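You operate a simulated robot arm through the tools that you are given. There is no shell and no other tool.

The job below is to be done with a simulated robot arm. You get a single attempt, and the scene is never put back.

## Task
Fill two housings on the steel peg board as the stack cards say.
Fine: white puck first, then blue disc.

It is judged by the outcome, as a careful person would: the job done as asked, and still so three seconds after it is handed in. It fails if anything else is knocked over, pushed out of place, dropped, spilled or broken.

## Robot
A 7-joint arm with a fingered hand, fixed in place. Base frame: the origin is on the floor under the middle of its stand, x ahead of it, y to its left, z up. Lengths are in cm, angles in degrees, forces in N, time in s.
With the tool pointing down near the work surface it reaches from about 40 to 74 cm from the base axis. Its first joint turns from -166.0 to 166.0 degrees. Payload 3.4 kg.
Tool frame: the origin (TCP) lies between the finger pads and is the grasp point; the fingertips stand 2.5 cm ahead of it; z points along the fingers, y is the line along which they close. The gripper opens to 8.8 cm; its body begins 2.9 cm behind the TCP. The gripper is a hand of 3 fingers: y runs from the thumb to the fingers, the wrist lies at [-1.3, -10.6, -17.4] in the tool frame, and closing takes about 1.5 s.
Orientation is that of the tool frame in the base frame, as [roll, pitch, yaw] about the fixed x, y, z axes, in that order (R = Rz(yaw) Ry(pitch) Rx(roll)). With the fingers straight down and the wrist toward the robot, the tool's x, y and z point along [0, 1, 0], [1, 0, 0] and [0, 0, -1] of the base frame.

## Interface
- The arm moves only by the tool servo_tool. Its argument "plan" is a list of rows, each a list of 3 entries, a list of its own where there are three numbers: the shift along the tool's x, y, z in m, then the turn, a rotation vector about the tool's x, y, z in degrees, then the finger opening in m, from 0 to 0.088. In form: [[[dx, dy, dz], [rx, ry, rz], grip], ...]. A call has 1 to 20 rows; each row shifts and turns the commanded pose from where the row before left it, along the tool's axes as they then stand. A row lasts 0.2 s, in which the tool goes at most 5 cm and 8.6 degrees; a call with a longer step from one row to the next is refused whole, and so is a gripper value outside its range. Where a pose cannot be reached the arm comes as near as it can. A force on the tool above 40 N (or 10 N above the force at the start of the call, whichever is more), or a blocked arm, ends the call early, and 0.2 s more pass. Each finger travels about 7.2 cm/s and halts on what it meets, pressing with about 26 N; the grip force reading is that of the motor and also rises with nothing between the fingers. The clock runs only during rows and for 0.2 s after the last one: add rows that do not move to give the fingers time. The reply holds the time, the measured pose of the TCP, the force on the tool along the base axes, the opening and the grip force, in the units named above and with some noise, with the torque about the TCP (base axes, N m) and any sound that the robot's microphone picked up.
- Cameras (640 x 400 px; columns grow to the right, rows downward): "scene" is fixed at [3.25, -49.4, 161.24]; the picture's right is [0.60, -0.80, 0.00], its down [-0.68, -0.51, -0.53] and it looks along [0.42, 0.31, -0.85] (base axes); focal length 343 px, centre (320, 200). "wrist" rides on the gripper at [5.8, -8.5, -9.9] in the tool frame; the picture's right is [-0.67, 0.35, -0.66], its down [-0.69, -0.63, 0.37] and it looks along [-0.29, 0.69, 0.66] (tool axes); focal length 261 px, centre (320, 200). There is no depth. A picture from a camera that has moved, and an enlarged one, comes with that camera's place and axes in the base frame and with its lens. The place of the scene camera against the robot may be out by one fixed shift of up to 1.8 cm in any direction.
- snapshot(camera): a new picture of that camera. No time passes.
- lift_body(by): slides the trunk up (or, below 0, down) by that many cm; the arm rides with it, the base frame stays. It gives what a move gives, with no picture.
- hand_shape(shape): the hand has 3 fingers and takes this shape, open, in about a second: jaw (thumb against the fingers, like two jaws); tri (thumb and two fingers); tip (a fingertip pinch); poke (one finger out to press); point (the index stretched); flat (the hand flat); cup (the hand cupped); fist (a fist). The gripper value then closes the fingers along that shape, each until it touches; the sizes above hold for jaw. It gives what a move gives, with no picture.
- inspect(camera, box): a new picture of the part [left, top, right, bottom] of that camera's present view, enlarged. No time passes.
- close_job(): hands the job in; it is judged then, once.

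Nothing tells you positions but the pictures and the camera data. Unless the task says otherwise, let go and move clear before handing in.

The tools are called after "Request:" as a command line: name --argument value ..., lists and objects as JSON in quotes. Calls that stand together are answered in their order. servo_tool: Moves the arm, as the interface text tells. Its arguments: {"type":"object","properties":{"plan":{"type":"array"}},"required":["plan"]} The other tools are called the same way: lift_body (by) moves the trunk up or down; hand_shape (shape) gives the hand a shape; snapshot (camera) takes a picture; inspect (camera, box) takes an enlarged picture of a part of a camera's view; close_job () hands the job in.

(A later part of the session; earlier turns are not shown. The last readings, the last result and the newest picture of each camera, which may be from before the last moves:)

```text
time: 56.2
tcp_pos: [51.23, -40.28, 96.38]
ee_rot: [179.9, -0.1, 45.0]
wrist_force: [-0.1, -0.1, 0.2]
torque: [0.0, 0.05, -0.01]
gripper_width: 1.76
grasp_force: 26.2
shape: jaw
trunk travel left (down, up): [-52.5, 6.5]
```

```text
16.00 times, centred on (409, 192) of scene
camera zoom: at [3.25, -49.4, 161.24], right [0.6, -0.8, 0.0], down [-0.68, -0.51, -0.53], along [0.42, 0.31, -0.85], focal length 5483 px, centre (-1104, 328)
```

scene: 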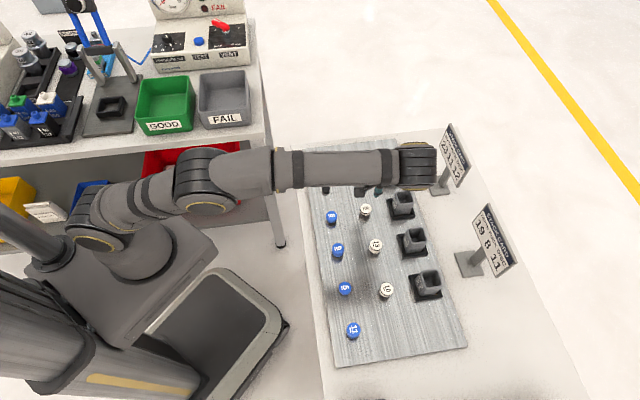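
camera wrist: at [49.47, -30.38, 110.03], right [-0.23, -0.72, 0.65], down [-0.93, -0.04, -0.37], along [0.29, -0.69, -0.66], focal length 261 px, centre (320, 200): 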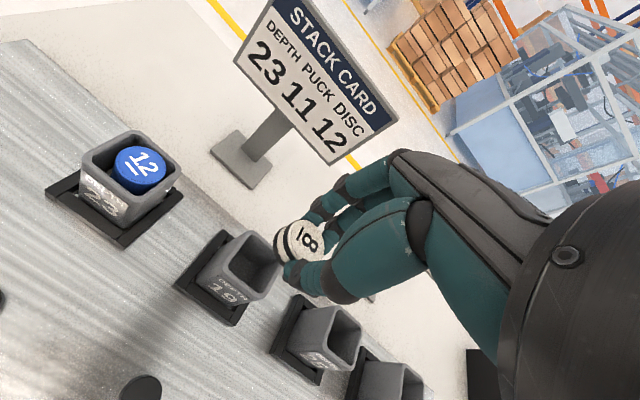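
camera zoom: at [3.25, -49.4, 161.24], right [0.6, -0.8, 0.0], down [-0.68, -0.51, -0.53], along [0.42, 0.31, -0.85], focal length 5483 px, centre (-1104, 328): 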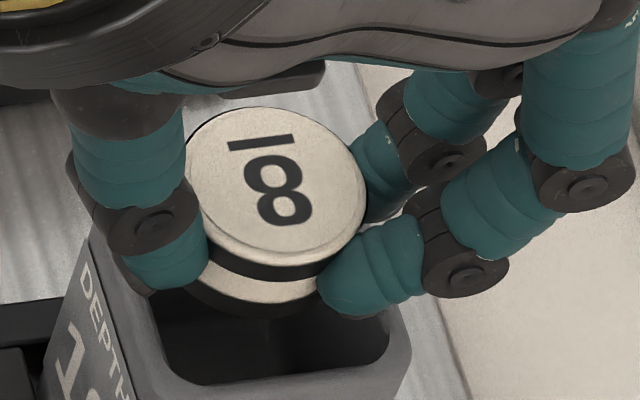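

The puck is just above the rim and nearly centred. Small nudge and lower 0.5 cm.

Request:
servo_tool --plan '[[[-0.0008, 0.0008, 0.002], [0, 0, 0], 0.012], [[0, 0, 0.002], [0, 0, 0], 0.012], [[0, 0, 0.001], [0, 0, 0], 0.012], [[0, 0, 0], [0, 0, 0], 0.012], [[0, 0, 0], [0, 0, 0], 0.012]]'

Request:
inspect --camera "wrist" --box '[245, 195, 335, 285]'

Request:
inspect --camera "scene" --box '[394, 180, 424, 204]'

```text
time: 57.4
tcp_pos: [51.32, -40.44, 95.77]
ee_rot: [179.9, -0.2, 45.0]
wrist_force: [-0.4, 0.1, 0.7]
torque: [-0.01, 0.0, 0.02]
gripper_width: 1.73
grasp_force: 25.9
shape: jaw
trunk travel left (down, up): [-52.5, 6.5]
```

```text
4.44 times, centred on (290, 240) of wrist
camera zoom: at [49.54, -30.37, 105.83], right [-0.23, -0.72, 0.66], down [-0.93, -0.04, -0.37], along [0.29, -0.69, -0.66], focal length 1158 px, centre (453, 22)
```

zoom: 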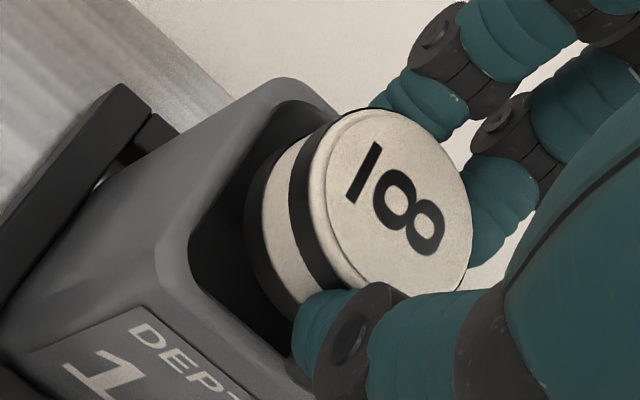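

```text
16.00 times, centred on (409, 192) of scene
camera zoom: at [3.25, -49.4, 161.24], right [0.6, -0.8, 0.0], down [-0.68, -0.51, -0.53], along [0.42, 0.31, -0.85], focal length 5483 px, centre (-1104, 328)
```

zoom: 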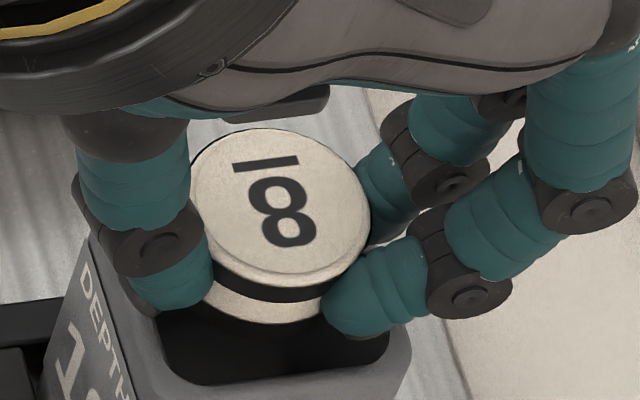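

Close; it moved slightly too far out. Correcting −0.13 cm in a, then lowering a bit more.

Request:
servo_tool --plan '[[[-0.0006, -0.0013, 0.0], [0, 0, 0], 0.012], [[0, 0, 0.0015], [0, 0, 0], 0.012], [[0, 0, 0.0015], [0, 0, 0], 0.012], [[0, 0, 0], [0, 0, 0], 0.012], [[0, 0, 0], [0, 0, 0], 0.012]]'

Request:
inspect --camera "wrist" --box '[245, 195, 335, 285]'

Request:
inspect --camera "scene" --box '[394, 180, 424, 204]'

```text
time: 58.6
tcp_pos: [51.12, -40.39, 95.53]
ee_rot: [179.9, -0.1, 45.0]
wrist_force: [-0.3, 0.1, 1.1]
torque: [0.01, 0.01, 0.02]
gripper_width: 1.76
grasp_force: 26.1
shape: jaw
trunk travel left (down, up): [-52.5, 6.5]
```

```text
4.44 times, centred on (290, 240) of wrist
camera zoom: at [49.34, -30.27, 105.51], right [-0.23, -0.72, 0.66], down [-0.93, -0.04, -0.37], along [0.29, -0.69, -0.66], focal length 1158 px, centre (453, 22)
```

zoom: 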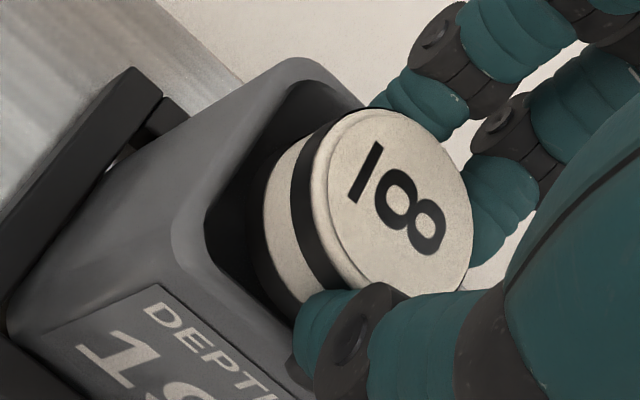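

```text
16.00 times, centred on (409, 192) of scene
camera zoom: at [3.25, -49.4, 161.24], right [0.6, -0.8, 0.0], down [-0.68, -0.51, -0.53], along [0.42, 0.31, -0.85], focal length 5483 px, centre (-1104, 328)
```

zoom: 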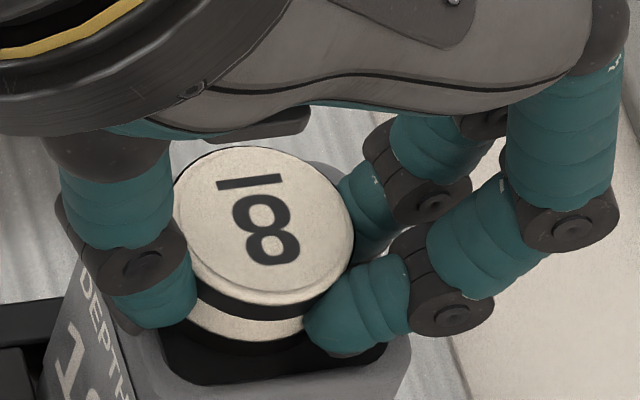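

Scene view shows the puck centred within 1 mm at the rim. I'll lower another 0.15 cm to seat it deeper before release.

Request:
servo_tool --plan '[[[0, 0, 0.0008], [0, 0, 0], 0.012], [[0, 0, 0.0008], [0, 0, 0], 0.012], [[0, 0, 0], [0, 0, 0], 0.012], [[0, 0, 0], [0, 0, 0], 0.012]]'

Request:
inspect --camera "wrist" --box '[255, 215, 325, 275]'

Request:
inspect --camera "scene" --box '[394, 180, 424, 204]'

```text
time: 59.6
tcp_pos: [51.23, -40.31, 95.33]
ee_rot: [-180.0, -0.1, 45.1]
wrist_force: [1.6, 0.0, 0.2]
torque: [-0.02, 0.01, 0.03]
gripper_width: 1.77
grasp_force: 25.6
shape: jaw
trunk travel left (down, up): [-52.5, 6.5]
```

```text
6.67 times, centred on (290, 245) of wrist
camera zoom: at [49.4, -30.27, 105.34], right [-0.23, -0.72, 0.65], down [-0.93, -0.04, -0.37], along [0.29, -0.69, -0.66], focal length 1738 px, centre (520, -100)
```

zoom: 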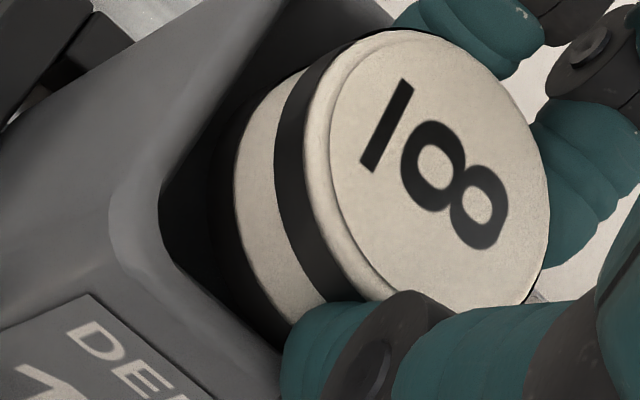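

```text
16.00 times, centred on (409, 192) of scene
camera zoom: at [3.25, -49.4, 161.24], right [0.6, -0.8, 0.0], down [-0.68, -0.51, -0.53], along [0.42, 0.31, -0.85], focal length 5483 px, centre (-1104, 328)
```

zoom: 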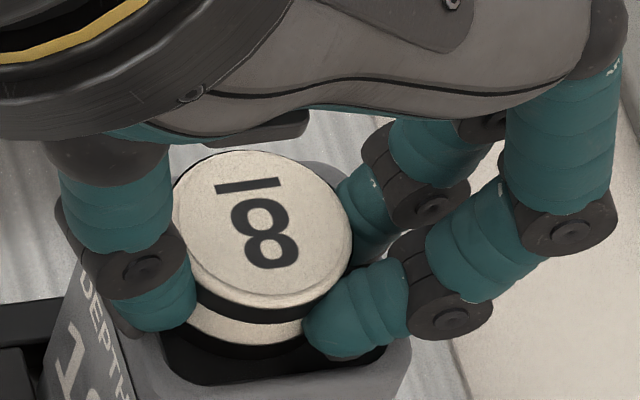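

No contact yet and the puck bottom is at rim level. I'll shift very slightly outward and lower a few more millimetres, watching force.

Request:
servo_tool --plan '[[[0, 0.0006, 0.001], [0, 0, 0], 0.012], [[0, 0, 0.001], [0, 0, 0], 0.012], [[0, 0, 0.001], [0, 0, 0], 0.012], [[0, 0, 0], [0, 0, 0], 0.012], [[0, 0, 0], [0, 0, 0], 0.012]]'

Request:
inspect --camera "wrist" --box '[255, 215, 325, 275]'

Request:
inspect --camera "scene" --box '[394, 180, 424, 204]'

```text
time: 60.8
tcp_pos: [51.17, -40.26, 95.3]
ee_rot: [179.8, -0.1, 45.1]
wrist_force: [1.1, -0.4, 11.9]
torque: [-0.02, -0.09, -0.02]
gripper_width: 1.79
grasp_force: 25.8
shape: jaw
trunk travel left (down, up): [-52.5, 6.5]
```

```text
6.67 times, centred on (290, 245) of wrist
camera zoom: at [49.36, -30.2, 105.14], right [-0.23, -0.72, 0.66], down [-0.93, -0.04, -0.37], along [0.29, -0.69, -0.66], focal length 1738 px, centre (520, -100)
```

zoom: 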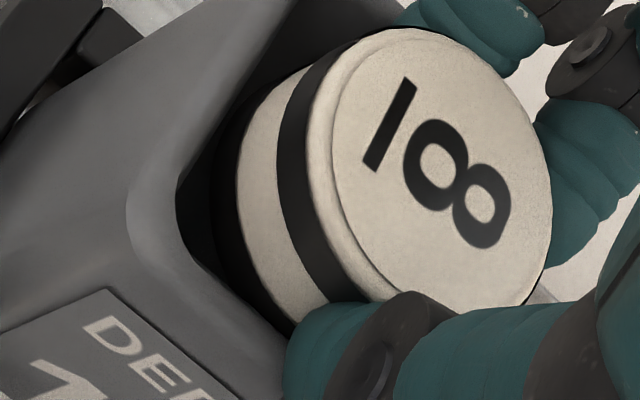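

```text
16.00 times, centred on (409, 192) of scene
camera zoom: at [3.25, -49.4, 161.24], right [0.6, -0.8, 0.0], down [-0.68, -0.51, -0.53], along [0.42, 0.31, -0.85], focal length 5483 px, centre (-1104, 328)
```

zoom: 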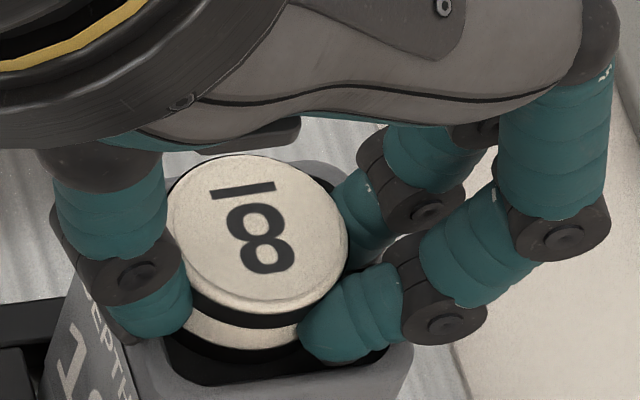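

A 12 N contact appeared and the puck sits a bit toward the near side. I'll back up 0.2 cm and shift outward 0.2 cm, then recheck.

Request:
servo_tool --plan '[[[0, 0, -0.003], [0, 0, 0], 0.012], [[0, 0.002, 0], [0, 0, 0], 0.012], [[0, 0, 0], [0, 0, 0], 0.012], [[0, 0, 0], [0, 0, 0], 0.012]]'

Request:
inspect --camera "wrist" --box '[255, 215, 325, 275]'

Request:
inspect --camera "scene" --box '[394, 180, 424, 204]'

```text
time: 61.8
tcp_pos: [51.34, -40.53, 95.39]
ee_rot: [179.8, -0.2, 45.0]
wrist_force: [-1.4, 1.1, 2.3]
torque: [0.05, 0.08, -0.06]
gripper_width: 1.76
grasp_force: 25.8
shape: jaw
trunk travel left (down, up): [-52.5, 6.5]
```

```text
6.67 times, centred on (290, 245) of wrist
camera zoom: at [49.56, -30.43, 105.31], right [-0.23, -0.72, 0.66], down [-0.93, -0.04, -0.37], along [0.29, -0.69, -0.66], focal length 1738 px, centre (520, -100)
```

zoom: 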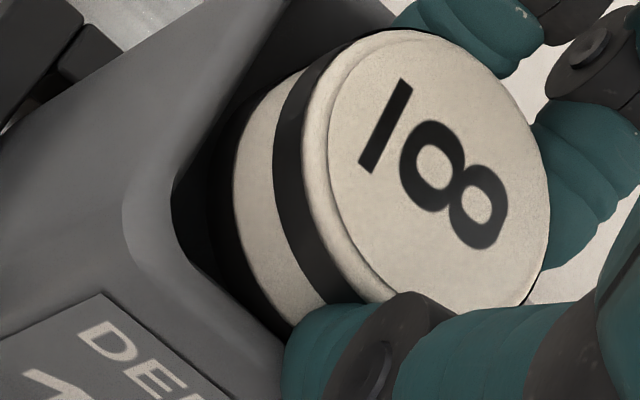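

```text
16.00 times, centred on (409, 192) of scene
camera zoom: at [3.25, -49.4, 161.24], right [0.6, -0.8, 0.0], down [-0.68, -0.51, -0.53], along [0.42, 0.31, -0.85], focal length 5483 px, centre (-1104, 328)
```

zoom: 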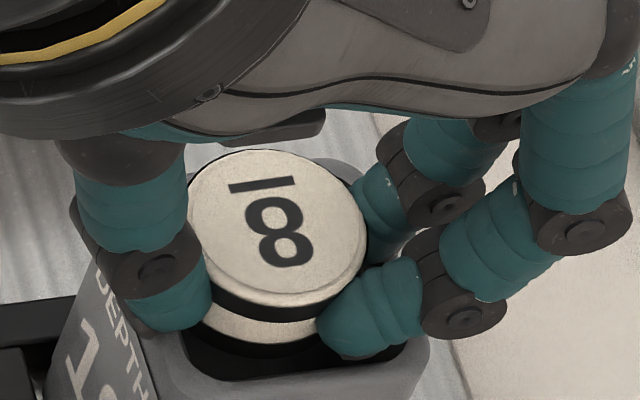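

The housing itself appears to have shifted slightly with my last move. I'll look at it against its tray before doing anything else.

Request:
inspect --camera "scene" --box '[380, 180, 430, 230]'

Request:
inspect --camera "wrist" --box '[190, 180, 340, 330]'

Request:
inspect --camera "scene" --box '[385, 210, 445, 300]'

```text
8.00 times, centred on (405, 205) of scene
camera zoom: at [3.25, -49.4, 161.24], right [0.6, -0.8, 0.0], down [-0.68, -0.51, -0.53], along [0.42, 0.31, -0.85], focal length 2742 px, centre (-360, 160)
```

zoom: 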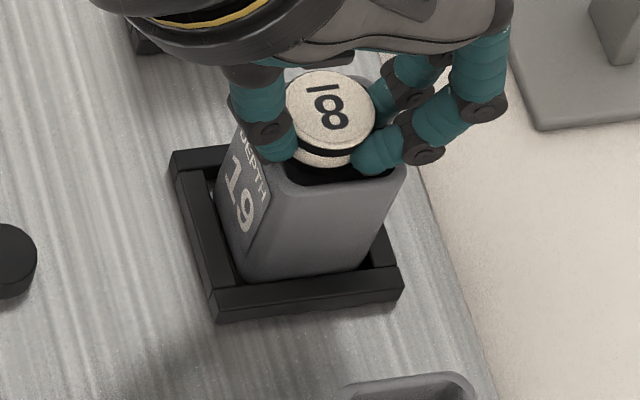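

```text
2.67 times, centred on (265, 255) of wrist
camera zoom: at [49.56, -30.43, 105.31], right [-0.23, -0.72, 0.66], down [-0.93, -0.04, -0.37], along [0.29, -0.69, -0.66], focal length 695 px, centre (467, 53)
```

zoom: 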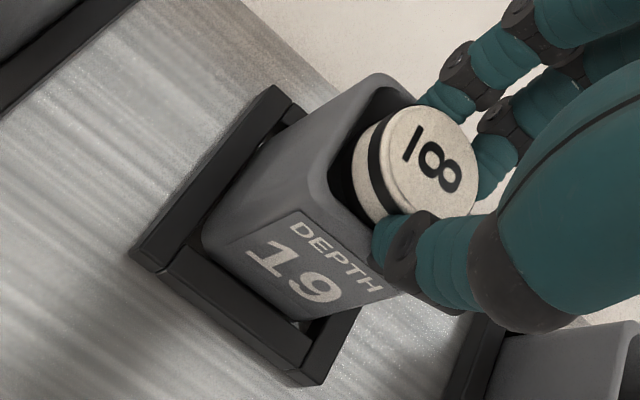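

```text
4.44 times, centred on (415, 255) of scene
camera zoom: at [3.25, -49.4, 161.24], right [0.6, -0.8, 0.0], down [-0.68, -0.51, -0.53], along [0.42, 0.31, -0.85], focal length 1523 px, centre (-102, -44)
```

zoom: 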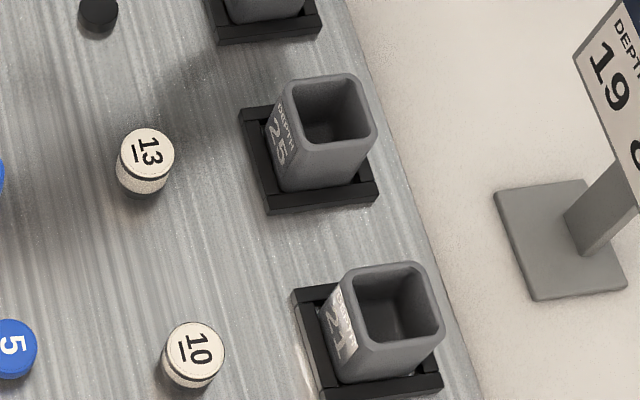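

The housing sits loosely inside its rail frame and slid slightly with the thumb tip resting on its rim; it's still upright in the frame. I'll raise 0.25 cm to break that contact, then shift the puck to centre.

Request:
servo_tool --plan '[[[0, 0, -0.0025], [0, 0, 0], 0.012], [[0, 0, 0], [0, 0, 0], 0.012], [[0, 0, 0], [0, 0, 0], 0.012]]'

Request:
inspect --camera "scene" --box '[394, 180, 424, 204]'

Request:
inspect --camera "wrist" --box '[245, 195, 335, 285]'

```text
time: 62.6
tcp_pos: [51.45, -40.43, 95.53]
ee_rot: [179.9, -0.1, 45.0]
wrist_force: [0.6, 0.2, -0.9]
torque: [-0.01, 0.0, 0.0]
gripper_width: 1.72
grasp_force: 25.8
shape: jaw
trunk travel left (down, up): [-52.5, 6.5]
```

```text
16.00 times, centred on (409, 192) of scene
camera zoom: at [3.25, -49.4, 161.24], right [0.6, -0.8, 0.0], down [-0.68, -0.51, -0.53], along [0.42, 0.31, -0.85], focal length 5483 px, centre (-1104, 328)
```

zoom: 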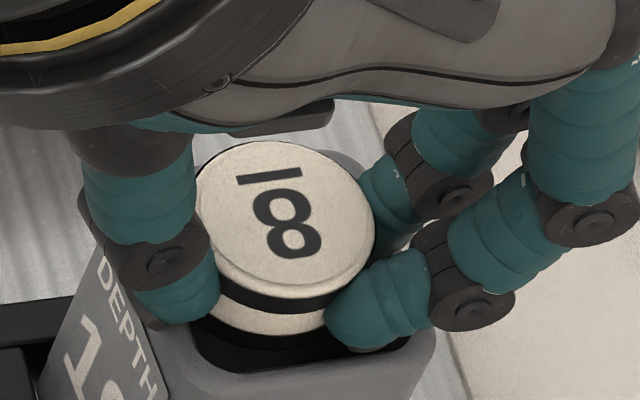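

```text
4.44 times, centred on (290, 240) of wrist
camera zoom: at [49.59, -30.48, 105.54], right [-0.23, -0.72, 0.65], down [-0.93, -0.04, -0.37], along [0.29, -0.69, -0.66], focal length 1158 px, centre (453, 22)
```

zoom: 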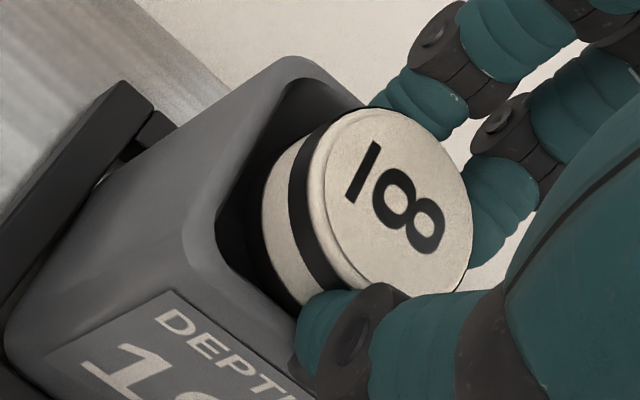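

Contact is gone. Shifting the puck 0.15 cm outward to centre it in the opening.

Request:
servo_tool --plan '[[[0, 0.0015, 0], [0, 0, 0], 0.012], [[0, 0, 0], [0, 0, 0], 0.012], [[0, 0, 0], [0, 0, 0], 0.012]]'

Request:
inspect --camera "scene" --box '[394, 180, 424, 204]'

Request:
inspect --camera "wrist" --box '[245, 195, 335, 285]'

```text
time: 63.4
tcp_pos: [51.44, -40.63, 95.61]
ee_rot: [179.9, -0.1, 45.0]
wrist_force: [0.1, -0.2, 0.2]
torque: [0.02, 0.03, -0.01]
gripper_width: 1.74
grasp_force: 26.2
shape: jaw
trunk travel left (down, up): [-52.5, 6.5]
```

```text
16.00 times, centred on (409, 192) of scene
camera zoom: at [3.25, -49.4, 161.24], right [0.6, -0.8, 0.0], down [-0.68, -0.51, -0.53], along [0.42, 0.31, -0.85], focal length 5483 px, centre (-1104, 328)
```

zoom: 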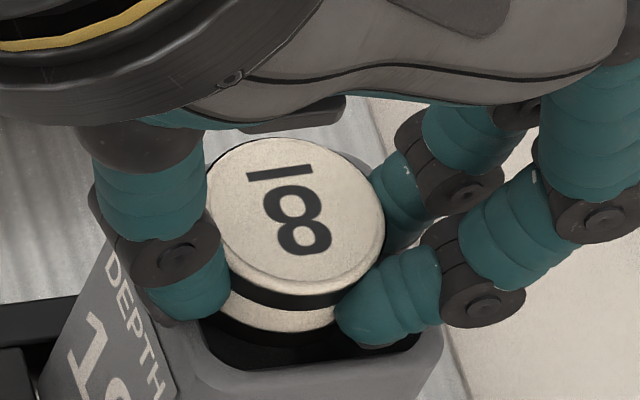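

```text
4.44 times, centred on (290, 240) of wrist
camera zoom: at [49.71, -30.58, 105.57], right [-0.23, -0.72, 0.66], down [-0.93, -0.04, -0.37], along [0.29, -0.69, -0.66], focal length 1158 px, centre (453, 22)
```

zoom: 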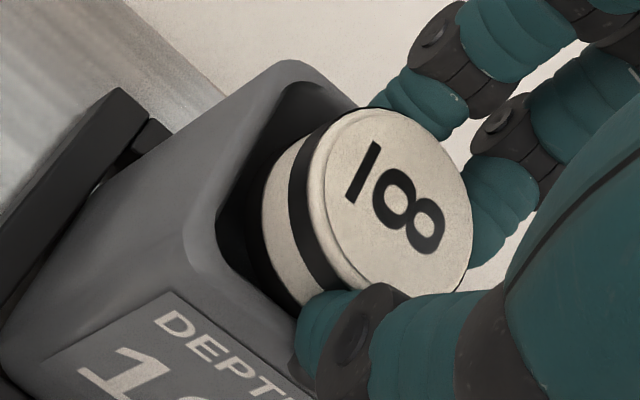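

The housing followed again, so something is still touching it. I'll look at the wider view before moving any more.

Request:
inspect --camera "scene" --box '[380, 180, 430, 220]'

Request:
inspect --camera "wrist" --box '[190, 190, 310, 320]'

Request:
inspect --camera "wrist" --box '[290, 230, 330, 290]'

```text
10.00 times, centred on (405, 200) of scene
camera zoom: at [3.25, -49.4, 161.24], right [0.6, -0.8, 0.0], down [-0.68, -0.51, -0.53], along [0.42, 0.31, -0.85], focal length 3427 px, centre (-530, 200)
```

zoom: 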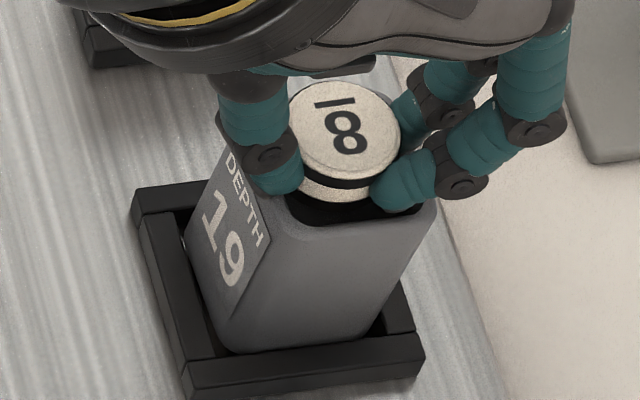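

```text
3.08 times, centred on (250, 255) of wrist
camera zoom: at [49.71, -30.58, 105.57], right [-0.23, -0.72, 0.66], down [-0.93, -0.04, -0.37], along [0.29, -0.69, -0.66], focal length 802 px, centre (535, 31)
```

zoom: 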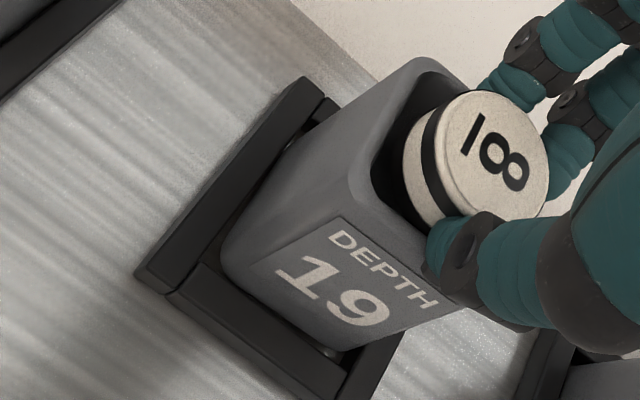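

```text
6.67 times, centred on (310, 260) of wrist
camera zoom: at [49.71, -30.58, 105.57], right [-0.23, -0.72, 0.66], down [-0.93, -0.04, -0.37], along [0.29, -0.69, -0.66], focal length 1738 px, centre (387, -200)
```

zoom: 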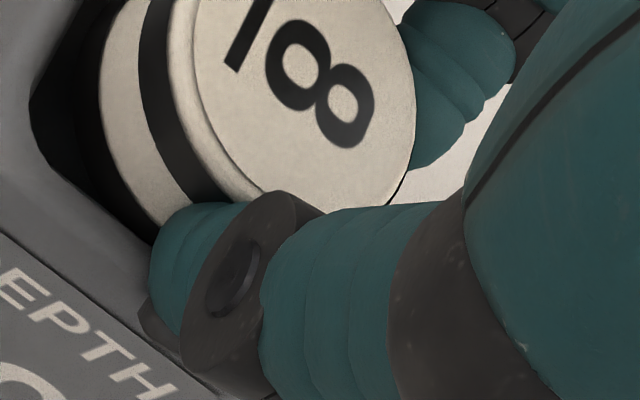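

The housing looks slightly tilted outward, because the puck is pressing on the far wall. I'll move back 0.4 cm so it settles upright again.

Request:
servo_tool --plan '[[[0, -0.002, 0], [0, 0, 0], 0.012], [[0, -0.002, 0], [0, 0, 0], 0.012], [[0, 0, 0], [0, 0, 0], 0.012], [[0, 0, 0], [0, 0, 0], 0.012]]'

Request:
inspect --camera "scene" --box '[380, 180, 430, 220]'

Request:
inspect --camera "scene" --box '[394, 180, 424, 204]'

Request:
inspect --camera "wrist" --box '[190, 190, 310, 320]'

```text
time: 64.4
tcp_pos: [51.24, -40.34, 95.63]
ee_rot: [179.9, -0.1, 45.0]
wrist_force: [0.2, 0.0, 0.7]
torque: [0.01, 0.02, 0.03]
gripper_width: 1.74
grasp_force: 25.3
shape: jaw
trunk travel left (down, up): [-52.5, 6.5]
```

```text
10.00 times, centred on (405, 200) of scene
camera zoom: at [3.25, -49.4, 161.24], right [0.6, -0.8, 0.0], down [-0.68, -0.51, -0.53], along [0.42, 0.31, -0.85], focal length 3427 px, centre (-530, 200)
```

zoom: 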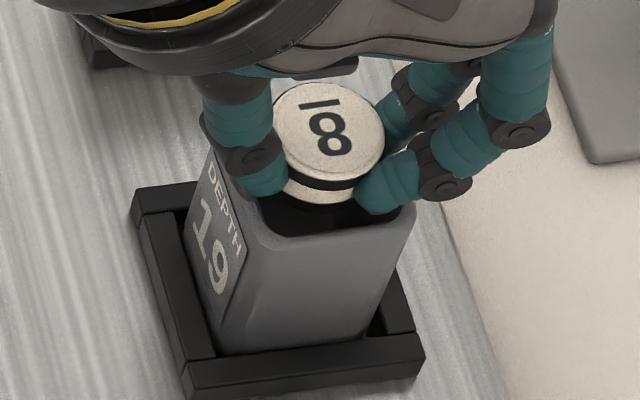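

```text
16.00 times, centred on (409, 192) of scene
camera zoom: at [3.25, -49.4, 161.24], right [0.6, -0.8, 0.0], down [-0.68, -0.51, -0.53], along [0.42, 0.31, -0.85], focal length 5483 px, centre (-1104, 328)
```

zoom: 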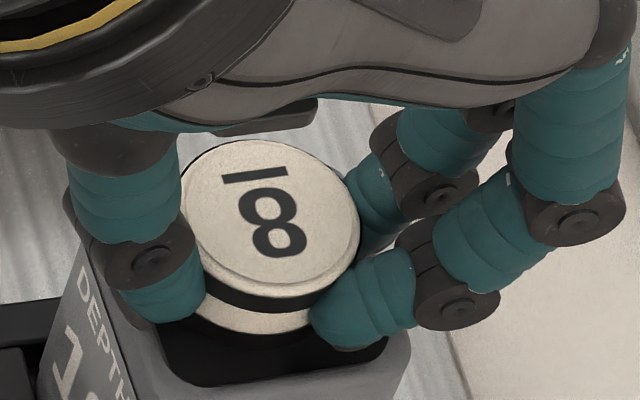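

```text
3.08 times, centred on (250, 255) of wrist
camera zoom: at [49.46, -30.31, 105.57], right [-0.23, -0.72, 0.65], down [-0.93, -0.04, -0.37], along [0.29, -0.69, -0.66], focal length 802 px, centre (535, 31)
```

zoom: 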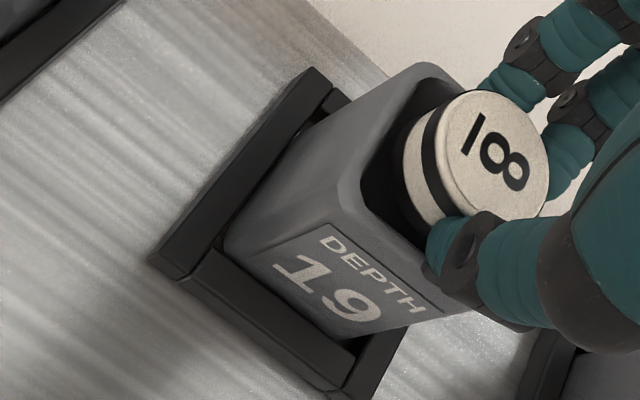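

The housing is back upright in its original spot. I'll move the puck another 0.15 cm back from the far wall and check the gaps.

Request:
servo_tool --plan '[[[0, -0.0015, 0], [0, 0, 0], 0.012], [[0, 0, 0], [0, 0, 0], 0.012], [[0, 0, 0], [0, 0, 0], 0.012]]'

Request:
inspect --camera "scene" --box '[394, 180, 424, 204]'

Request:
inspect --camera "wrist" --box '[265, 215, 305, 265]'

```text
time: 65.2
tcp_pos: [51.21, -40.21, 95.72]
ee_rot: [179.9, -0.1, 45.0]
wrist_force: [-0.5, 0.5, -0.2]
torque: [0.01, -0.01, 0.01]
gripper_width: 1.74
grasp_force: 26.4
shape: jaw
trunk travel left (down, up): [-52.5, 6.5]
```

```text
16.00 times, centred on (409, 192) of scene
camera zoom: at [3.25, -49.4, 161.24], right [0.6, -0.8, 0.0], down [-0.68, -0.51, -0.53], along [0.42, 0.31, -0.85], focal length 5483 px, centre (-1104, 328)
```

zoom: 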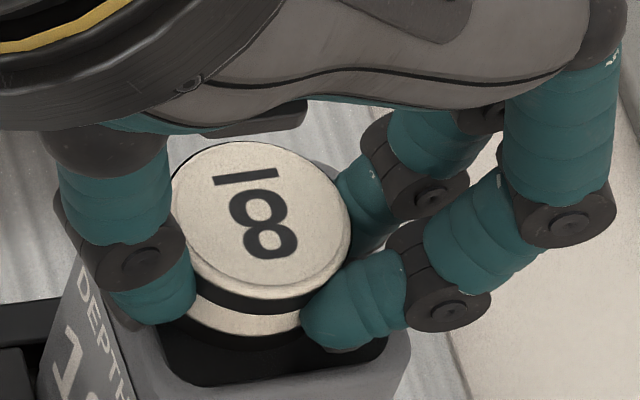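

```text
8.00 times, centred on (285, 240) of wrist
camera zoom: at [49.34, -30.21, 105.59], right [-0.23, -0.72, 0.65], down [-0.93, -0.04, -0.37], along [0.29, -0.69, -0.66], focal length 2085 px, centre (600, -120)
```

zoom: 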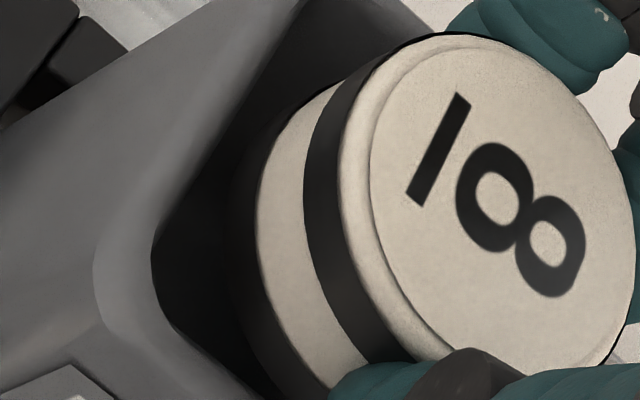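

The housing stayed put and gaps look balanced. Lowering 0.15 cm, then checking force before release.

Request:
servo_tool --plan '[[[0, 0, 0.001], [0, 0, 0], 0.012], [[0, 0, 0.001], [0, 0, 0], 0.012], [[0, 0, 0], [0, 0, 0], 0.012], [[0, 0, 0], [0, 0, 0], 0.012]]'

Request:
inspect --camera "scene" --box '[394, 180, 424, 204]'

Request:
inspect --camera "wrist" --box '[265, 215, 305, 265]'

```text
time: 66.2
tcp_pos: [51.1, -40.23, 95.53]
ee_rot: [-180.0, -0.2, 44.8]
wrist_force: [0.0, 0.4, 3.8]
torque: [0.05, 0.01, 0.04]
gripper_width: 1.77
grasp_force: 26.0
shape: jaw
trunk travel left (down, up): [-52.5, 6.5]
```

```text
16.00 times, centred on (409, 192) of scene
camera zoom: at [3.25, -49.4, 161.24], right [0.6, -0.8, 0.0], down [-0.68, -0.51, -0.53], along [0.42, 0.31, -0.85], focal length 5483 px, centre (-1104, 328)
```

zoom: 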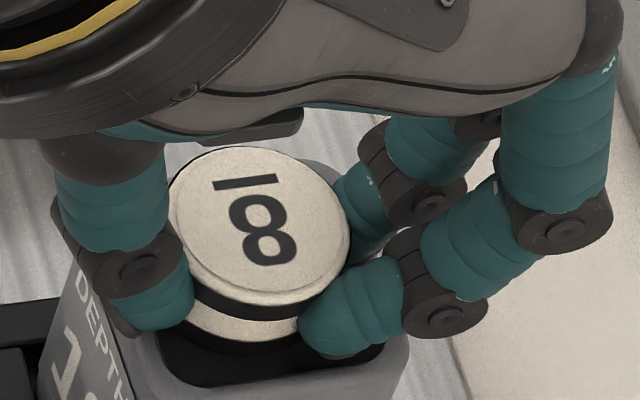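

```text
8.00 times, centred on (285, 240) of wrist
camera zoom: at [49.29, -30.21, 105.46], right [-0.23, -0.72, 0.66], down [-0.93, -0.04, -0.37], along [0.29, -0.69, -0.66], focal length 2085 px, centre (600, -120)
```

zoom: 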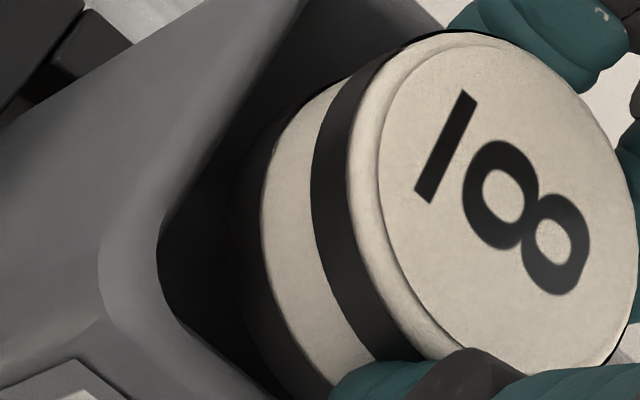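

The puck appears to be touching the near rim edge (3.8 N), so I'll raise 0.3 cm clear, then shift 0.18 cm outward with nothing in contact.

Request:
servo_tool --plan '[[[0, 0, -0.003], [0, 0, 0], 0.012], [[0, 0, 0], [0, 0, 0], 0.012], [[0, 0.0018, 0], [0, 0, 0], 0.012], [[0, 0, 0], [0, 0, 0], 0.012], [[0, 0, 0], [0, 0, 0], 0.012]]'

Request:
inspect --camera "scene" --box '[394, 180, 424, 204]'

Request:
inspect --camera "wrist" --box '[245, 195, 335, 285]'

```text
time: 67.4
tcp_pos: [51.28, -40.31, 95.66]
ee_rot: [179.9, -0.1, 45.0]
wrist_force: [1.0, -0.3, -0.9]
torque: [-0.02, 0.01, 0.01]
gripper_width: 1.75
grasp_force: 25.8
shape: jaw
trunk travel left (down, up): [-52.5, 6.5]
```

```text
16.00 times, centred on (409, 192) of scene
camera zoom: at [3.25, -49.4, 161.24], right [0.6, -0.8, 0.0], down [-0.68, -0.51, -0.53], along [0.42, 0.31, -0.85], focal length 5483 px, centre (-1104, 328)
```

zoom: 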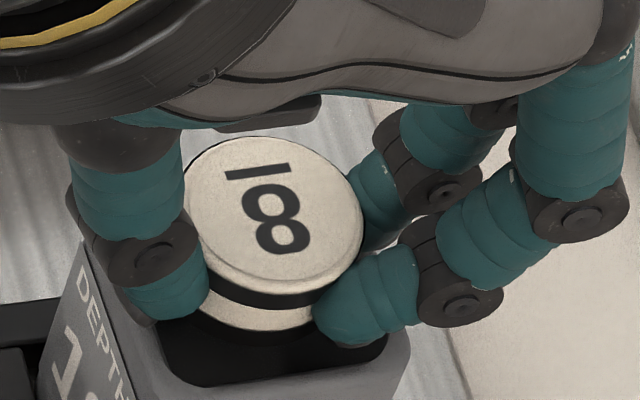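

```text
4.44 times, centred on (290, 240) of wrist
camera zoom: at [49.47, -30.32, 105.65], right [-0.23, -0.72, 0.65], down [-0.93, -0.04, -0.37], along [0.29, -0.69, -0.66], focal length 1158 px, centre (453, 22)
```

zoom: 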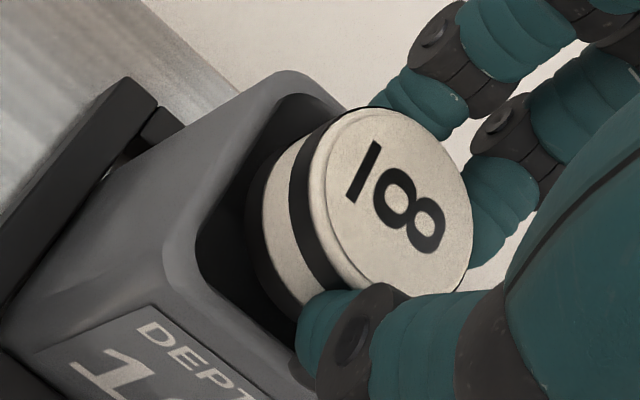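

The housing hasn't moved and the puck is now centred to within about half a millimetre. Lowering 0.25 cm and checking.

Request:
servo_tool --plan '[[[0, 0, 0.001], [0, 0, 0], 0.012], [[0, 0, 0.0015], [0, 0, 0], 0.012], [[0, 0, 0], [0, 0, 0], 0.012], [[0, 0, 0], [0, 0, 0], 0.012]]'

Request:
inspect --camera "scene" --box '[394, 180, 424, 204]'

Request:
inspect --camera "wrist" --box '[265, 215, 305, 265]'

```text
time: 68.4
tcp_pos: [51.17, -40.46, 95.45]
ee_rot: [-180.0, -0.1, 45.0]
wrist_force: [-0.2, -0.6, -0.1]
torque: [0.01, 0.02, -0.01]
gripper_width: 1.77
grasp_force: 26.3
shape: jaw
trunk travel left (down, up): [-52.5, 6.5]
```

```text
16.00 times, centred on (409, 192) of scene
camera zoom: at [3.25, -49.4, 161.24], right [0.6, -0.8, 0.0], down [-0.68, -0.51, -0.53], along [0.42, 0.31, -0.85], focal length 5483 px, centre (-1104, 328)
```

zoom: 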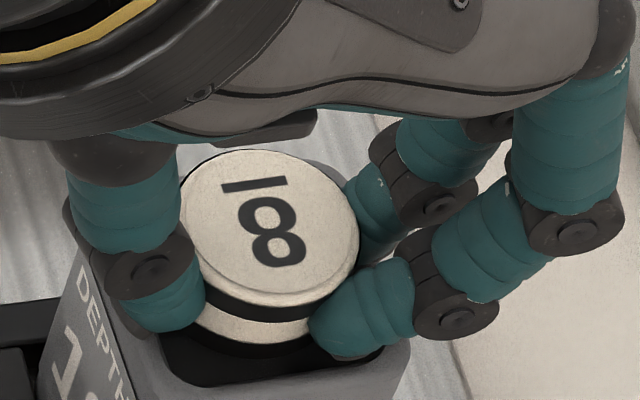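

```text
8.00 times, centred on (285, 240) of wrist
camera zoom: at [49.42, -30.36, 105.41], right [-0.23, -0.72, 0.65], down [-0.93, -0.04, -0.37], along [0.29, -0.69, -0.66], focal length 2085 px, centre (600, -120)
```

zoom: 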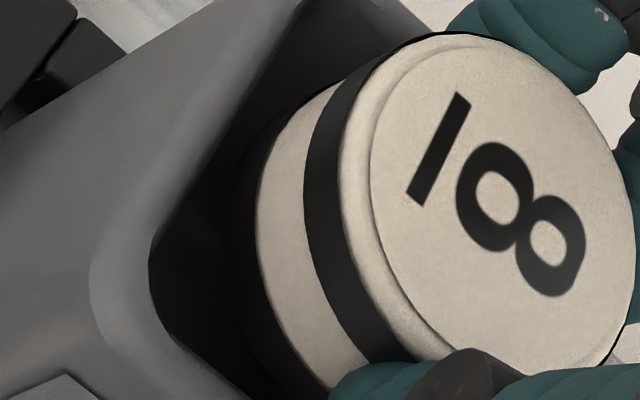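

No contact force, and the puck is inside the opening. I'll lower 0.1 cm more and release.

Request:
servo_tool --plan '[[[0, 0, 0.001], [0, 0, 0], 0.012], [[0, 0, 0], [0, 0, 0], 0.012], [[0, 0, 0], [0, 0, 0], 0.034], [[0, 0, 0], [0, 0, 0], 0.034], [[0, 0, 0], [0, 0, 0], 0.034], [[0, 0, 0], [0, 0, 0], 0.034]]'

Request:
inspect --camera "scene" --box '[394, 180, 424, 204]'

Request:
inspect --camera "wrist" --box '[245, 195, 335, 285]'

```text
time: 69.8
tcp_pos: [51.17, -40.37, 95.44]
ee_rot: [179.9, 0.0, 45.0]
wrist_force: [0.0, 0.0, 1.0]
torque: [0.03, 0.0, 0.02]
gripper_width: 3.35
grasp_force: 0.1
shape: jaw
trunk travel left (down, up): [-52.5, 6.5]
```

```text
16.00 times, centred on (409, 192) of scene
camera zoom: at [3.25, -49.4, 161.24], right [0.6, -0.8, 0.0], down [-0.68, -0.51, -0.53], along [0.42, 0.31, -0.85], focal length 5483 px, centre (-1104, 328)
```

zoom: 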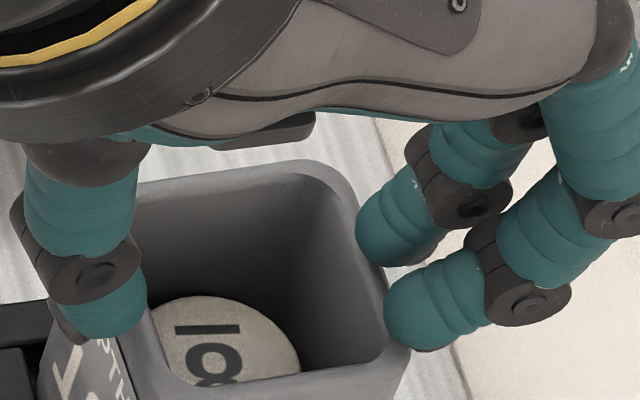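

```text
4.44 times, centred on (290, 240) of wrist
camera zoom: at [49.41, -30.35, 105.35], right [-0.23, -0.72, 0.65], down [-0.93, -0.04, -0.37], along [0.29, -0.69, -0.66], focal length 1158 px, centre (453, 22)
```

zoom: 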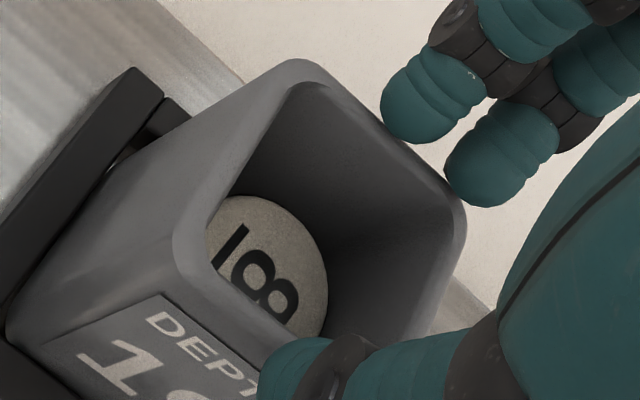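

Puck 8 is lying flat in housing 19, which is still in place. Next I'll go to blue disc 11, near (47.6, −18.8).

Request:
servo_tool --plan '[[[0, 0, -0.01], [0, 0, 0], 0.036], [[0, 0, -0.02], [0, 0, 0], 0.036], [[0, 0, -0.03], [0, 0, 0], 0.036], [[-0.0267, -0.0175, 0], [0, 0, 0], 0.044], [[-0.0267, -0.0175, 0], [0, 0, 0], 0.048], [[-0.0267, -0.0175, 0], [0, 0, 0], 0.048], [[-0.0267, -0.0175, 0], [0, 0, 0], 0.048], [[-0.0267, -0.0175, 0], [0, 0, 0], 0.048], [[-0.0267, -0.0175, 0], [0, 0, 0], 0.048], [[-0.0267, -0.0175, 0], [0, 0, 0], 0.048], [[-0.0267, -0.0175, 0], [0, 0, 0], 0.048], [[-0.0267, -0.0175, 0], [0, 0, 0], 0.048], [[-0.0267, -0.0175, 0], [0, 0, 0], 0.048], [[0, 0, 0.02], [0, 0, 0], 0.048], [[0, 0, 0.02], [0, 0, 0], 0.048], [[0, 0, 0.014], [0, 0, 0], 0.048], [[0, 0, 0], [0, 0, 0], 0.048], [[0, 0, 0], [0, 0, 0], 0.048]]'

Request:
snapshot --camera "wrist"

Request:
inspect --camera "wrist" --box '[240, 180, 360, 300]'

Request:
snapshot --camera "scene"

```text
time: 73.6
tcp_pos: [19.94, -46.84, 95.91]
ee_rot: [179.9, 0.0, 45.0]
wrist_force: [-0.8, -0.8, -0.1]
torque: [0.01, 0.0, 0.0]
gripper_width: 4.73
grasp_force: 0.0
shape: jaw
trunk travel left (down, up): [-52.5, 6.5]
```

```text
taken
camera wrist: at [18.23, -36.79, 105.82], right [-0.23, -0.72, 0.65], down [-0.93, -0.04, -0.37], along [0.29, -0.69, -0.66], focal length 261 px, centre (320, 200)
```

wrist: 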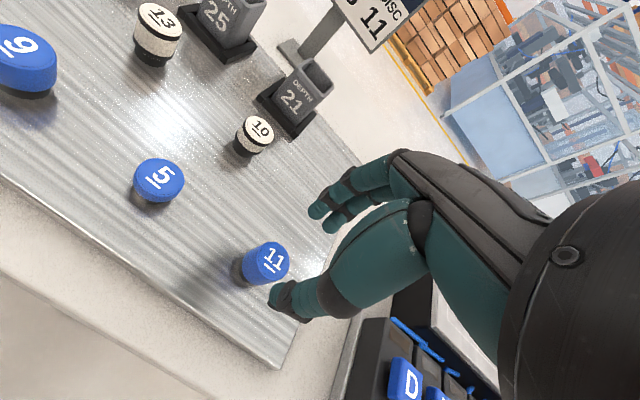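

```text
3.33 times, centred on (300, 240) of wrist
camera zoom: at [18.23, -36.79, 105.82], right [-0.23, -0.72, 0.65], down [-0.93, -0.04, -0.37], along [0.29, -0.69, -0.66], focal length 869 px, centre (387, 67)
```

zoom: 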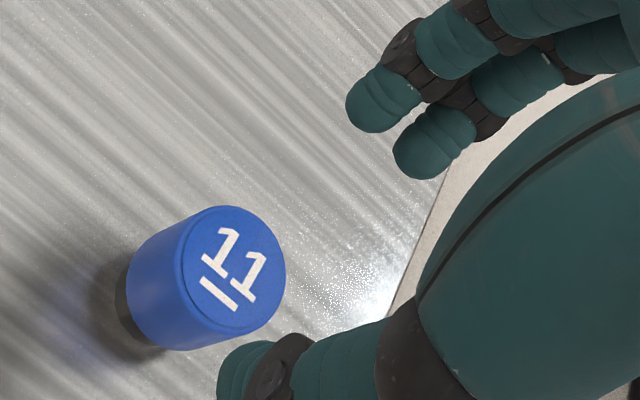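

```text
taken
```

scene: 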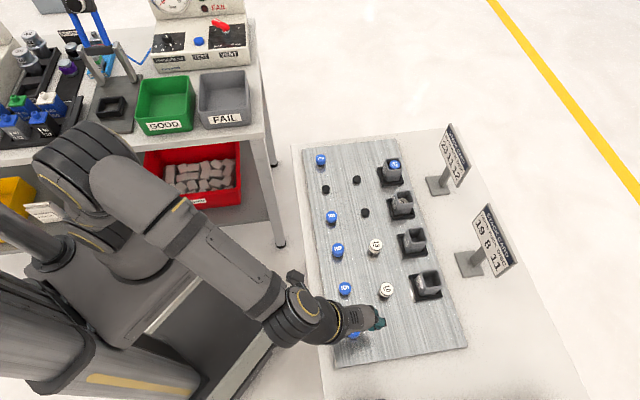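

Disc 11 is at (47.7, −19.1). I'll shift slightly and descend to grasp height.

Request:
servo_tool --plan '[[[-0.003, 0, 0.01], [0, 0, 0], 0.044], [[0, 0, 0.012], [0, 0, 0], 0.044], [[0, 0, 0.012], [0, 0, 0], 0.044], [[0, 0, 0.0075], [0, 0, 0], 0.044], [[0, 0, 0], [0, 0, 0], 0.044], [[0, 0, 0], [0, 0, 0], 0.044]]'

Request:
inspect --camera "wrist" --box '[240, 180, 360, 300]'

Request:
inspect --camera "scene" --box '[330, 290, 400, 350]'

```text
time: 75.0
tcp_pos: [19.75, -46.99, 91.69]
ee_rot: [179.9, -0.2, 45.0]
wrist_force: [-1.0, 0.3, -0.6]
torque: [-0.05, 0.0, 0.01]
gripper_width: 4.47
grasp_force: 0.0
shape: jaw
trunk travel left (down, up): [-52.5, 6.5]
```

```text
3.33 times, centred on (300, 240) of wrist
camera zoom: at [17.97, -36.93, 101.67], right [-0.23, -0.72, 0.65], down [-0.93, -0.04, -0.37], along [0.29, -0.69, -0.66], focal length 869 px, centre (387, 67)
```

zoom: 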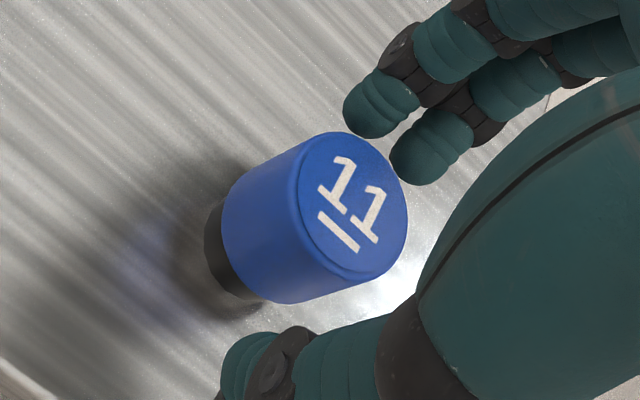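

```text
6.67 times, centred on (365, 320) of scene
camera zoom: at [3.25, -49.4, 161.24], right [0.6, -0.8, 0.0], down [-0.68, -0.51, -0.53], along [0.42, 0.31, -0.85], focal length 2285 px, centre (20, -600)
```

zoom: 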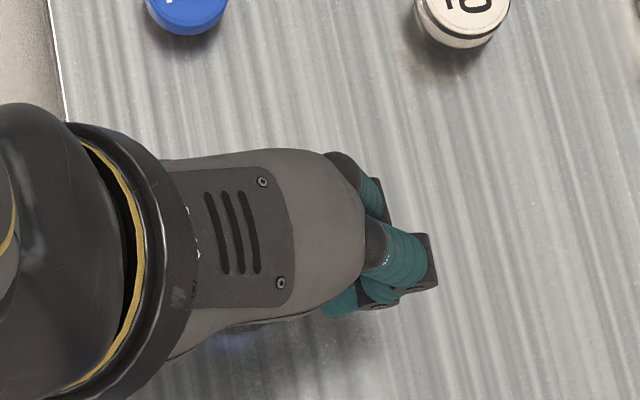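

Alignment matches the successful disc 12 grasp. Closing gently.

Request:
servo_tool --plan '[[[0, 0, 0], [0, 0, 0], 0.04], [[0, 0, 0], [0, 0, 0], 0.034], [[0, 0, 0], [0, 0, 0], 0.03], [[0, 0, 0], [0, 0, 0], 0.027], [[0, 0, 0], [0, 0, 0], 0.024], [[0, 0, 0], [0, 0, 0], 0.022], [[0, 0, 0], [0, 0, 0], 0.02], [[0, 0, 0], [0, 0, 0], 0.018], [[0, 0, 0], [0, 0, 0], 0.016], [[0, 0, 0], [0, 0, 0], 0.014], [[0, 0, 0], [0, 0, 0], 0.012], [[0, 0, 0], [0, 0, 0], 0.012], [[0, 0, 0], [0, 0, 0], 0.012]]'

Request:
inspect --camera "wrist" --box '[240, 180, 360, 300]'

```text
time: 77.8
tcp_pos: [19.78, -47.04, 91.73]
ee_rot: [179.8, -0.1, 45.0]
wrist_force: [0.5, -0.8, -0.4]
torque: [0.0, 0.01, 0.02]
gripper_width: 1.81
grasp_force: 26.1
shape: jaw
trunk travel left (down, up): [-52.5, 6.5]
```

```text
3.33 times, centred on (300, 240) of wrist
camera zoom: at [17.97, -36.93, 101.68], right [-0.23, -0.72, 0.65], down [-0.93, -0.04, -0.37], along [0.29, -0.69, -0.66], focal length 869 px, centre (387, 67)
```

zoom: 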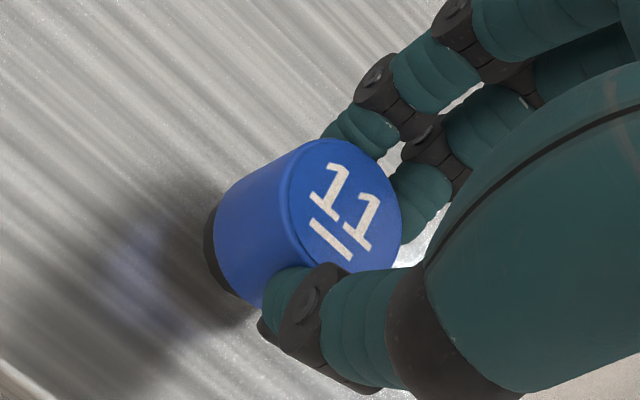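

Disc 11 is gripped like disc 12 was. I'll lift and carry it over housing 19.

Request:
servo_tool --plan '[[[0, 0, -0.004], [0, 0, 0], 0.012], [[0, 0, -0.01], [0, 0, 0], 0.012], [[0, 0, -0.02], [0, 0, 0], 0.012], [[0, 0, -0.03], [0, 0, 0], 0.012], [[0, 0, -0.036], [0, 0, 0], 0.012], [[0.02, 0.0125, 0], [0, 0, 0], 0.012], [[0.0279, 0.0183, 0], [0, 0, 0], 0.012], [[0.0279, 0.0183, 0], [0, 0, 0], 0.012], [[0.0279, 0.0183, 0], [0, 0, 0], 0.012], [[0.0279, 0.0183, 0], [0, 0, 0], 0.012], [[0.0279, 0.0183, 0], [0, 0, 0], 0.012], [[0.0279, 0.0183, 0], [0, 0, 0], 0.012], [[0.0279, 0.0183, 0], [0, 0, 0], 0.012], [[0.0279, 0.0183, 0], [0, 0, 0], 0.012], [[0.0259, 0.0169, 0], [0, 0, 0], 0.012], [[0, 0, 0.01], [0, 0, 0], 0.012], [[0, 0, 0.015], [0, 0, 0], 0.012], [[0, 0, 0.015], [0, 0, 0], 0.012], [[0, 0, 0], [0, 0, 0], 0.012], [[0, 0, 0], [0, 0, 0], 0.012]]'

Request:
inspect --camera "wrist" --box '[245, 195, 335, 285]'

Request:
inspect --camera "scene" --box '[384, 170, 424, 205]'

```text
time: 82.0
tcp_pos: [51.2, -40.43, 97.67]
ee_rot: [179.9, -0.1, 45.0]
wrist_force: [0.2, -0.3, -1.1]
torque: [0.0, 0.02, -0.01]
gripper_width: 1.79
grasp_force: 25.4
shape: jaw
trunk travel left (down, up): [-52.5, 6.5]
```

```text
4.44 times, centred on (290, 240) of wrist
camera zoom: at [49.46, -30.46, 107.65], right [-0.23, -0.72, 0.65], down [-0.93, -0.04, -0.37], along [0.29, -0.69, -0.66], focal length 1158 px, centre (453, 22)
```

zoom: 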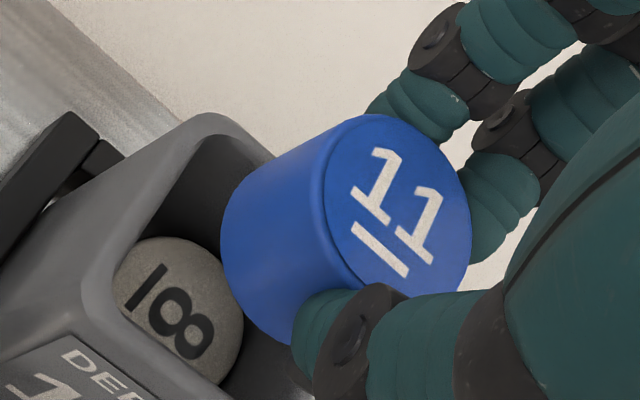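

```text
11.43 times, centred on (404, 188) of scene
camera zoom: at [3.25, -49.4, 161.24], right [0.6, -0.8, 0.0], down [-0.68, -0.51, -0.53], along [0.42, 0.31, -0.85], focal length 3917 px, centre (-640, 343)
```

zoom: 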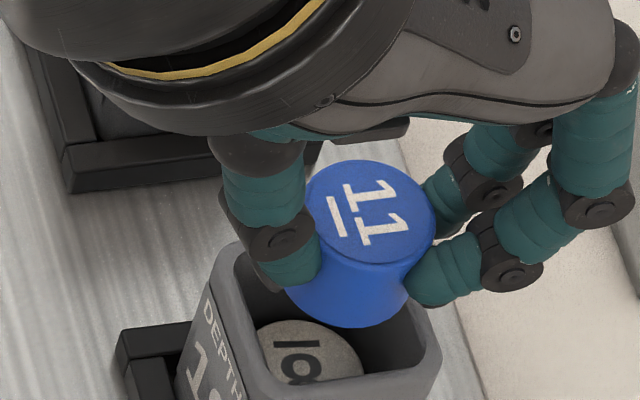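

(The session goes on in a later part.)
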